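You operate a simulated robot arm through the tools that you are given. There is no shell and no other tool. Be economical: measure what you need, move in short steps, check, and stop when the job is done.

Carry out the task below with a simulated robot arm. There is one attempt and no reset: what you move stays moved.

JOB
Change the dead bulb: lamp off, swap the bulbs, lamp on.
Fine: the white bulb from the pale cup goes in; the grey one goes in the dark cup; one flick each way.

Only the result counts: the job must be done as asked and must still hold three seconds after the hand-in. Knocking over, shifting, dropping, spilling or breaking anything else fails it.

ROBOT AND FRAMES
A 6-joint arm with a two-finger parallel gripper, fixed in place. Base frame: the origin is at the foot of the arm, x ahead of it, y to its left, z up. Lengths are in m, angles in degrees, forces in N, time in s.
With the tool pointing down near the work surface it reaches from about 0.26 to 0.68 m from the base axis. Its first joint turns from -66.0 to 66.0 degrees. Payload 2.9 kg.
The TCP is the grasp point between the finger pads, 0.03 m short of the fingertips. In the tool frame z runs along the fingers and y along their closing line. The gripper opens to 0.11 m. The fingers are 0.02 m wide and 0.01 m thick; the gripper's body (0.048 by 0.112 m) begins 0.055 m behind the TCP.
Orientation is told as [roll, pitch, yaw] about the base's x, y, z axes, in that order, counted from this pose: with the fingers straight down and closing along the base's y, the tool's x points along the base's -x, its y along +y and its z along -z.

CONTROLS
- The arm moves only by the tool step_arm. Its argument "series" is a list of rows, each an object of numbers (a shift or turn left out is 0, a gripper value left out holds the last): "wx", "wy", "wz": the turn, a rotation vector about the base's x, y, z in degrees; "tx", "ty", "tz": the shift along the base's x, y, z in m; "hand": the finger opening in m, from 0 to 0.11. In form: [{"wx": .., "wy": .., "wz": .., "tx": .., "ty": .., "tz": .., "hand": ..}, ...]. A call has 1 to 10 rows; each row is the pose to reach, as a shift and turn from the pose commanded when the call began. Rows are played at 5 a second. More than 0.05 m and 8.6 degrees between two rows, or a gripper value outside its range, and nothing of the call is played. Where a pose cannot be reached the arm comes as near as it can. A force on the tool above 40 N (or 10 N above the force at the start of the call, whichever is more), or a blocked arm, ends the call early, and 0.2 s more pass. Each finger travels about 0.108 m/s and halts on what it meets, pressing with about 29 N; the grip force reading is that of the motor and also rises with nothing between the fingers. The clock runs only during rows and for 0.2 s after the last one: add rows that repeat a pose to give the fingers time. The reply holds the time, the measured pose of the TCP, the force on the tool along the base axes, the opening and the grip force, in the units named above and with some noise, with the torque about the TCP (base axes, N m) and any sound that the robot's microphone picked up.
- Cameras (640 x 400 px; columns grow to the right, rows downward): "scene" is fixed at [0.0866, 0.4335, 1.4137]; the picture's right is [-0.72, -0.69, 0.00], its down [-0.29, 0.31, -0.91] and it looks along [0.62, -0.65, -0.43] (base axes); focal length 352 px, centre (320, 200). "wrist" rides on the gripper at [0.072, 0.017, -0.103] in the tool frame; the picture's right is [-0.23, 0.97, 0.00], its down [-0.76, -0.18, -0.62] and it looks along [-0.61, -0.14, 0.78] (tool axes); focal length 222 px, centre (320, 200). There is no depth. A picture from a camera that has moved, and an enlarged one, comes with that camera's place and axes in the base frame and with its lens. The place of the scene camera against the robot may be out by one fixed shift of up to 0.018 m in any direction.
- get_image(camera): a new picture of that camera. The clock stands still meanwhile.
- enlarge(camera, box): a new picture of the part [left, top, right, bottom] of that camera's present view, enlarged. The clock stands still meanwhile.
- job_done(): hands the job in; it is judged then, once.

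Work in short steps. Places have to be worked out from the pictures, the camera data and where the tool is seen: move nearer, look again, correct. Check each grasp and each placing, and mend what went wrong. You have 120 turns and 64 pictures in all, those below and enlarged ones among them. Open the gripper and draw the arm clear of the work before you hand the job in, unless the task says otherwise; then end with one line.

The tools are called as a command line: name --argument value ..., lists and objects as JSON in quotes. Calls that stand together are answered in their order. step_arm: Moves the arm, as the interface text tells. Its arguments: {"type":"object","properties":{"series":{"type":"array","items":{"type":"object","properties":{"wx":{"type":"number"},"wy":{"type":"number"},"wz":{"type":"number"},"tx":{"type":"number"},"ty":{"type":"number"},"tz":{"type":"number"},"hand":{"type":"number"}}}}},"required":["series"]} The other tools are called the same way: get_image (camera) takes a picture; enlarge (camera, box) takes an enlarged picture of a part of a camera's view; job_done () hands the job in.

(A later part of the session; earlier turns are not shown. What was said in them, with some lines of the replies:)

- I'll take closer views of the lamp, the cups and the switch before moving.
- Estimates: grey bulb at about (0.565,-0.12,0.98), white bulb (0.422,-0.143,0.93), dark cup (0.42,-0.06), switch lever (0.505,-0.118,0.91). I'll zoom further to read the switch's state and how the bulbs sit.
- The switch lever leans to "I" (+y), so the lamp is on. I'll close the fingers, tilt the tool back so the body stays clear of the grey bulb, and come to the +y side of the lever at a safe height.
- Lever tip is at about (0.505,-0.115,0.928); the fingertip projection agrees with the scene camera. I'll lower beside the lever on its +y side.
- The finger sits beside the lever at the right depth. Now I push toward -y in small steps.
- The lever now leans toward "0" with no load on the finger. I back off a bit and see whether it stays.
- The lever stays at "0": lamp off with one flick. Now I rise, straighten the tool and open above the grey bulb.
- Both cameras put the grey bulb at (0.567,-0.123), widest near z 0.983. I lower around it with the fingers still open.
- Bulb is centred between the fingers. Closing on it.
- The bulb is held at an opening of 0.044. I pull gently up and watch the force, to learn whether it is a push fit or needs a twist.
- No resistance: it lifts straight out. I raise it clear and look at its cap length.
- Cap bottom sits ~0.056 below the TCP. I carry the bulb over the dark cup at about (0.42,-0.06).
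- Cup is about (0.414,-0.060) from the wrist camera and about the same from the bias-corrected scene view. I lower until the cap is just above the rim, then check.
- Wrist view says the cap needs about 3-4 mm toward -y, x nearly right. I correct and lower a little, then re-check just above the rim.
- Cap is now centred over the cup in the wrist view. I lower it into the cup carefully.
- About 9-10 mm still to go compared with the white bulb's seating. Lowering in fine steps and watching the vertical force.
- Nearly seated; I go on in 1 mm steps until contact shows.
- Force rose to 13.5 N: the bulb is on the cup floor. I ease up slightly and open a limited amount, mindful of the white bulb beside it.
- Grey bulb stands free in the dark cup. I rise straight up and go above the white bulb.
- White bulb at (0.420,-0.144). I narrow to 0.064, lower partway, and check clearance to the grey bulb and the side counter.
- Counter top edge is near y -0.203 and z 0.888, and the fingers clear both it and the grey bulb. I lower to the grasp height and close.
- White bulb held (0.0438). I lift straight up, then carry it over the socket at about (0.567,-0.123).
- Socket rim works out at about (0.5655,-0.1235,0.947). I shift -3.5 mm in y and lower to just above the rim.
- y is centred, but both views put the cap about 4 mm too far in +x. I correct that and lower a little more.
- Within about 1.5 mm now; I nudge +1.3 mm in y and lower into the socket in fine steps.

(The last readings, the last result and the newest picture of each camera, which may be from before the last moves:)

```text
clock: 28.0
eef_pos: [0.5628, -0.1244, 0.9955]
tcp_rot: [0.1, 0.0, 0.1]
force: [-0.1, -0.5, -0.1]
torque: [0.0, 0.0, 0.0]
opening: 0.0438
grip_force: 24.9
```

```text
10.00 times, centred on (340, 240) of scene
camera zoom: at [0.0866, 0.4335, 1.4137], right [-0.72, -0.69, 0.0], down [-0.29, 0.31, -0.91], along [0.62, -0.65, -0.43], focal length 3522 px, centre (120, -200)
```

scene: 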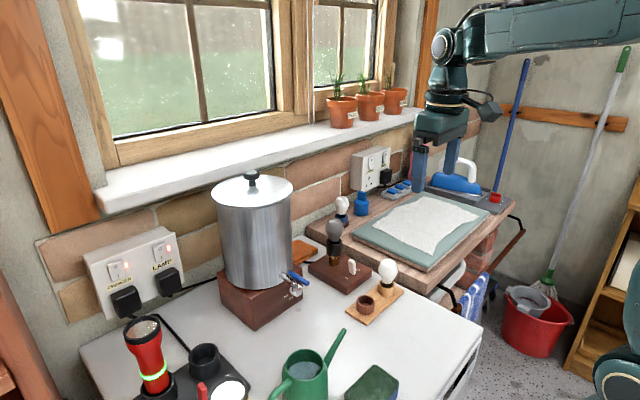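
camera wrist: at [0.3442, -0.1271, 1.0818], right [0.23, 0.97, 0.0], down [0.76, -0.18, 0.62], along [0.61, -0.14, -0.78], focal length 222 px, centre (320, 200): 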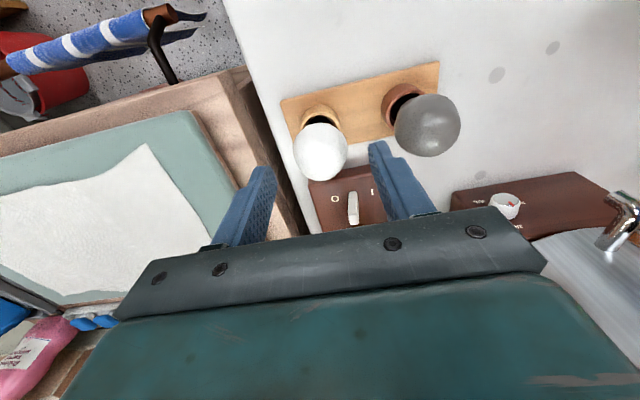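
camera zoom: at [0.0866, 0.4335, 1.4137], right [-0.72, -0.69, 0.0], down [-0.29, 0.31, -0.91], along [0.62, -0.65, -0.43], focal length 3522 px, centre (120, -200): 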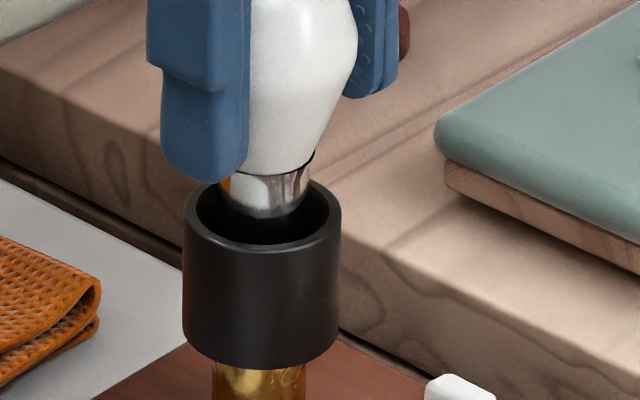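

The cap is entering the socket cleanly with no side force. Lowering on toward the original seat height (TCP ~0.984).

step_arm --series '[{"tz": -0.003}, {"tz": -0.006}, {"tz": -0.009}, {"tz": -0.009}]'

enlarge --camera "scene" --box '[320, 220, 360, 260]'

```text
clock: 29.0
eef_pos: [0.5625, -0.1256, 0.9881]
tcp_rot: [0.0, -0.1, -0.1]
force: [-0.2, 0.0, -0.5]
torque: [-0.04, 0.03, 0.0]
opening: 0.0437
grip_force: 25.1
```

```text
10.00 times, centred on (340, 240) of scene
camera zoom: at [0.0866, 0.4335, 1.4137], right [-0.72, -0.69, 0.0], down [-0.29, 0.31, -0.91], along [0.62, -0.65, -0.43], focal length 3522 px, centre (120, -200)
```

zoom: 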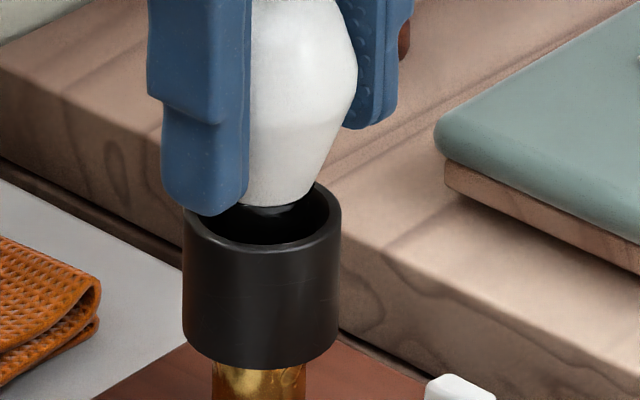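

step_arm --series '[{"tz": -0.001}, {"tz": -0.002}, {"tz": -0.003}, {"tz": -0.003}]'

```text
clock: 30.0
eef_pos: [0.561, -0.1248, 0.986]
tcp_rot: [0.0, 0.0, 0.0]
force: [0.4, -0.1, -0.2]
torque: [-0.01, -0.01, 0.01]
opening: 0.0441
grip_force: 24.7
```

No contact yet; continuing 1 mm at a time.

step_arm --series '[{"tz": -0.001}, {"tz": -0.002}, {"tz": -0.002}]'

enlarge --camera "scene" --box '[320, 220, 360, 260]'

```text
clock: 30.8
eef_pos: [0.5623, -0.1252, 0.9825]
tcp_rot: [0.0, -0.1, 0.0]
force: [0.2, -0.4, 4.3]
torque: [0.1, 0.01, -0.01]
opening: 0.044
grip_force: 24.6
```

```text
10.00 times, centred on (340, 240) of scene
camera zoom: at [0.0865, 0.4335, 1.4137], right [-0.72, -0.69, 0.0], down [-0.29, 0.31, -0.91], along [0.62, -0.65, -0.42], focal length 3522 px, centre (120, -200)
```

zoom: 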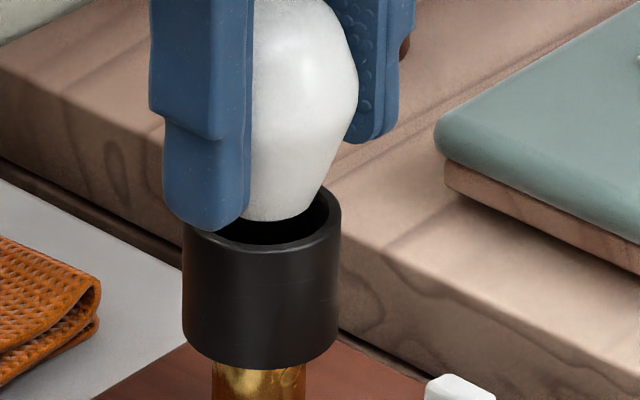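

Contact (4 N) at the original seat height: bulb seated. Now I open gently and rise.

step_arm --series '[{"hand": 0.046}, {"hand": 0.056}, {"hand": 0.07}, {"hand": 0.08}, {"hand": 0.08}]'

step_arm --series '[{"tz": 0.03}, {"tz": 0.07}, {"tz": 0.115}, {"tz": 0.115}]'

enlarge --camera "scene" --box '[310, 200, 410, 320]'

get_image --camera "wrist"

```text
clock: 32.0
eef_pos: [0.5618, -0.1249, 0.9838]
tcp_rot: [0.0, 0.1, 0.0]
force: [-0.3, -0.6, -0.2]
torque: [0.01, 0.03, -0.02]
opening: 0.0802
grip_force: 0.0
```

```text
clock: 33.0
eef_pos: [0.5626, -0.1275, 1.0995]
tcp_rot: [0.1, 0.0, 0.0]
force: [0.1, 0.6, -0.6]
torque: [0.0, 0.01, 0.0]
opening: 0.0799
grip_force: 0.1
```

```text
3.33 times, centred on (360, 260) of scene
camera zoom: at [0.0866, 0.4335, 1.4137], right [-0.72, -0.69, 0.0], down [-0.29, 0.31, -0.91], along [0.62, -0.65, -0.43], focal length 1174 px, centre (187, 0)
```

zoom: 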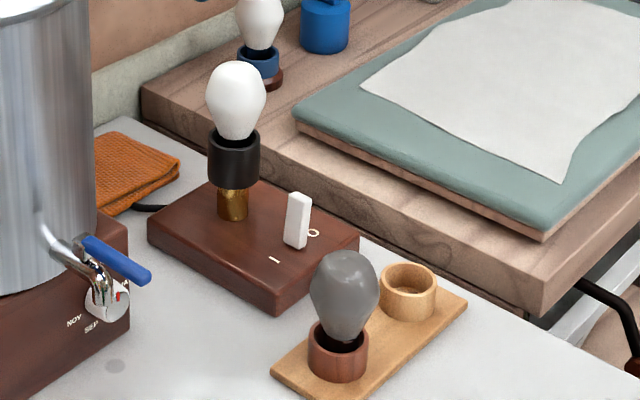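

```text
17 pictures are left
camera wrist: at [0.4894, -0.1099, 1.2024], right [0.23, 0.97, 0.0], down [0.76, -0.18, 0.62], along [0.61, -0.14, -0.78], focal length 222 px, centre (320, 200)
```

wrist: 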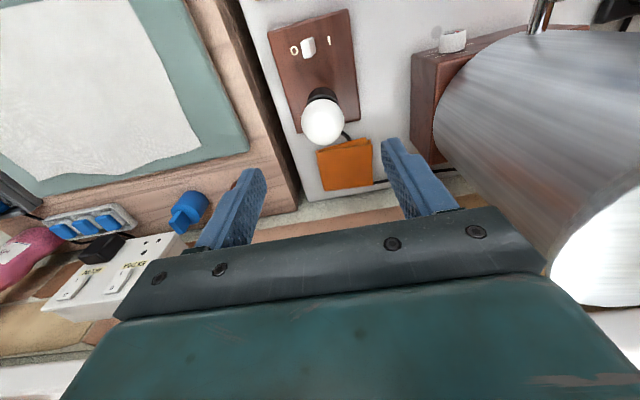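

Both bulbs are in place. Now I close the fingers, tilt back again and come to the -y side of the lever, staying high for the moment.

step_arm --series '[{"tx": -0.025, "ty": -0.01, "wy": -5, "hand": 0.04}, {"tx": -0.05, "ty": -0.02, "wy": -10, "hand": 0.0}, {"tx": -0.07, "ty": -0.034, "wy": -15, "hand": 0.0}, {"tx": -0.07, "ty": -0.034, "tz": -0.04, "wy": -15, "hand": 0.0}, {"tx": -0.07, "ty": -0.034, "tz": -0.085, "wy": -15, "hand": 0.0}, {"tx": -0.066, "ty": -0.034, "tz": -0.125, "wy": -15, "hand": 0.0}, {"tx": -0.066, "ty": -0.034, "tz": -0.125, "wy": -15, "hand": 0.0}]'

get_image --camera "wrist"

enlarge --camera "scene" --box '[310, 190, 410, 300]'

```text
clock: 34.6
eef_pos: [0.4968, -0.1581, 0.9711]
tcp_rot: [0.0, -15.0, -0.1]
force: [-0.2, 1.4, -0.2]
torque: [0.01, 0.01, 0.04]
opening: 0.0001
grip_force: 29.4
```

```text
16 pictures are left
camera wrist: at [0.4004, -0.1416, 1.0516], right [0.22, 0.97, 0.06], down [0.57, -0.18, 0.8], along [0.79, -0.14, -0.6], focal length 222 px, centre (320, 200)
```

wrist: 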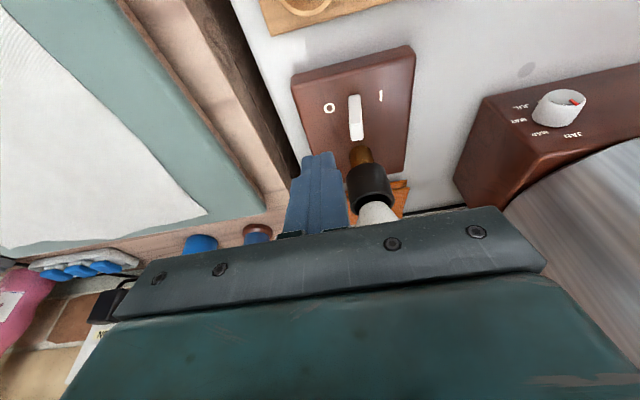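

```text
3.64 times, centred on (360, 245) of scene
camera zoom: at [0.0866, 0.4335, 1.4137], right [-0.72, -0.69, 0.0], down [-0.29, 0.31, -0.91], along [0.62, -0.65, -0.43], focal length 1281 px, centre (174, 36)
```

zoom: 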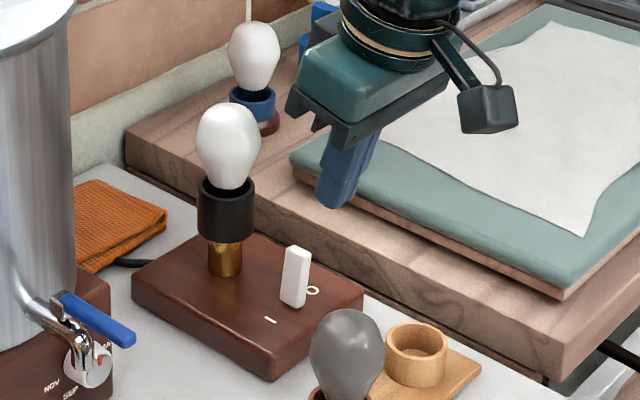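

The lever tip is at about (0.502,-0.131), clear of the finger at y -0.158. I lower beside it.

step_arm --series '[{"ty": -0.004, "tz": -0.015}, {"ty": -0.004, "tz": -0.033}, {"ty": -0.004, "tz": -0.033}]'

enlarge --camera "wrist" --box '[240, 60, 440, 220]'

```text
clock: 35.4
eef_pos: [0.4962, -0.1618, 0.9384]
tcp_rot: [0.0, -14.9, 0.0]
force: [0.3, -0.5, -0.6]
torque: [-0.05, 0.0, -0.02]
opening: 0.0001
grip_force: 28.8
```

```text
2.50 times, centred on (340, 140) of wrist
camera zoom: at [0.4007, -0.1456, 1.019], right [0.22, 0.97, 0.06], down [0.57, -0.18, 0.8], along [0.79, -0.14, -0.6], focal length 555 px, centre (270, 350)
```

zoom: 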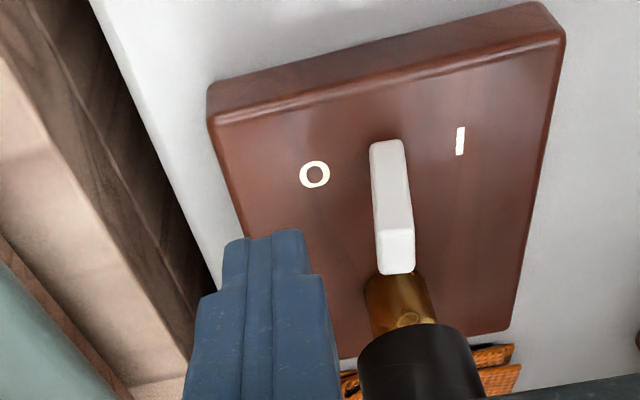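

Clear on the "0" side. Pushing toward +y until the lever passes over.

step_arm --series '[{"ty": 0.008}, {"ty": 0.015}, {"ty": 0.021}, {"ty": 0.026}, {"ty": 0.03}, {"ty": 0.03}]'

enlarge --camera "wrist" --box '[240, 60, 440, 220]'

enlarge --camera "scene" --box '[300, 190, 410, 300]'

```text
clock: 36.8
eef_pos: [0.4957, -0.1348, 0.9396]
tcp_rot: [-0.2, -15.0, -0.3]
force: [0.9, -17.5, -0.4]
torque: [-0.54, -0.03, -0.08]
opening: 0.0
grip_force: 29.5
```

```text
2.50 times, centred on (340, 140) of wrist
camera zoom: at [0.3994, -0.1169, 1.0203], right [0.22, 0.97, 0.06], down [0.57, -0.18, 0.8], along [0.79, -0.15, -0.6], focal length 555 px, centre (270, 350)
```

zoom: 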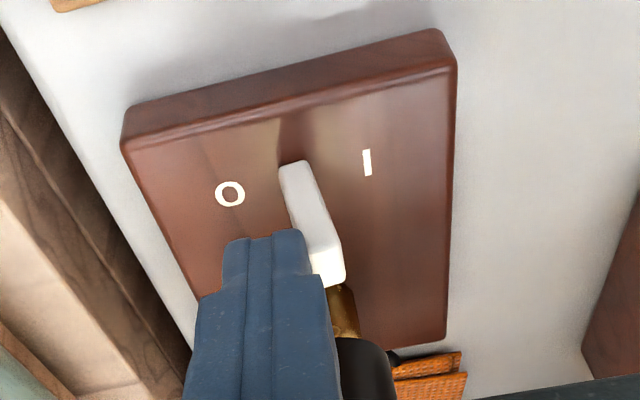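

```text
3.64 times, centred on (355, 245) of scene
camera zoom: at [0.0866, 0.433, 1.4138], right [-0.72, -0.69, 0.0], down [-0.29, 0.31, -0.91], along [0.62, -0.65, -0.43], focal length 1281 px, centre (193, 36)
```

zoom: 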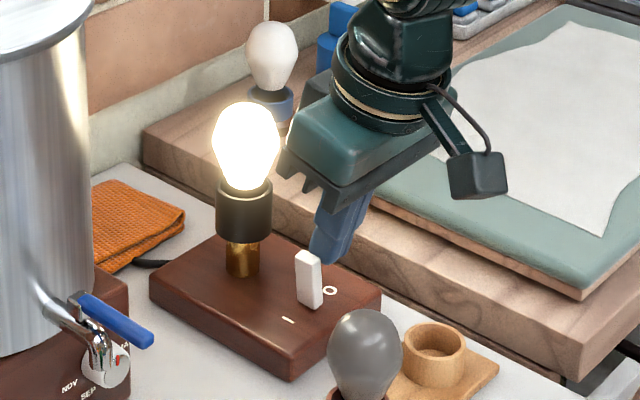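

The lamp lights, and the lever is against its stop (17 N). I back off at once, rise and withdraw.

step_arm --series '[{"ty": -0.01}, {"ty": -0.027}, {"ty": -0.027, "tz": 0.04}, {"ty": -0.027, "tz": 0.085}, {"ty": -0.027, "tz": 0.13}, {"ty": -0.025, "tz": 0.165, "tx": -0.03, "wy": 5}, {"ty": -0.02, "tz": 0.2, "tx": -0.06, "wy": 10, "hand": 0.04}, {"ty": -0.02, "tz": 0.22, "tx": -0.1, "wy": 15, "hand": 0.08}, {"ty": -0.02, "tz": 0.22, "tx": -0.12, "wy": 15, "hand": 0.1}, {"ty": -0.02, "tz": 0.22, "tx": -0.12, "wy": 15, "hand": 0.1}]'

get_image --camera "scene"

enlarge --camera "scene" --box '[300, 200, 410, 320]'

```text
clock: 39.0
eef_pos: [0.3747, -0.152, 1.1595]
tcp_rot: [0.0, 0.1, 0.0]
force: [-0.9, 0.7, 0.8]
torque: [0.04, 0.0, 0.02]
opening: 0.1001
grip_force: 0.1
```

```text
11 pictures are left
```

scene: 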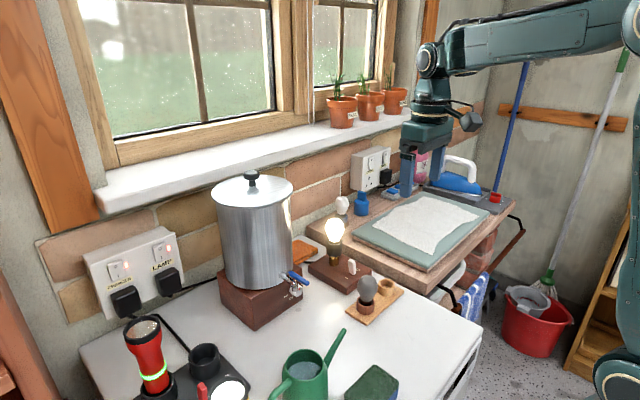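

```text
3.33 times, centred on (355, 260) of scene
camera zoom: at [0.0866, 0.4335, 1.4137], right [-0.72, -0.69, 0.0], down [-0.29, 0.31, -0.91], along [0.62, -0.65, -0.43], focal length 1174 px, centre (203, 0)
```

zoom: 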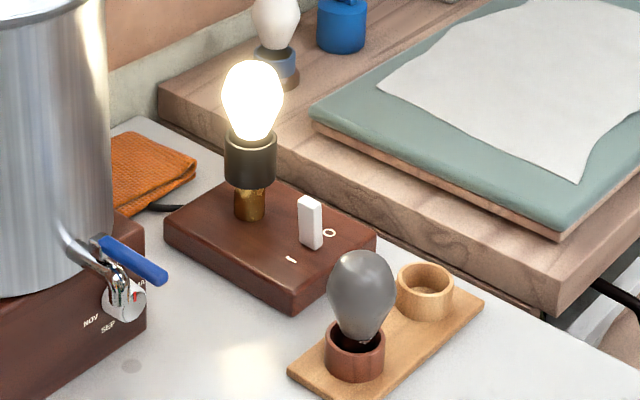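

The lamp is lit with the white bulb, the grey bulb stands in the dark cup, nothing else has moved, and the arm is clear and open. Handing in.

job_done

```text
The job is handed in.
```

The lamp is lit with the white bulb in its socket, the grey bulb is in the dark cup, and the switch was flicked once off and once on.
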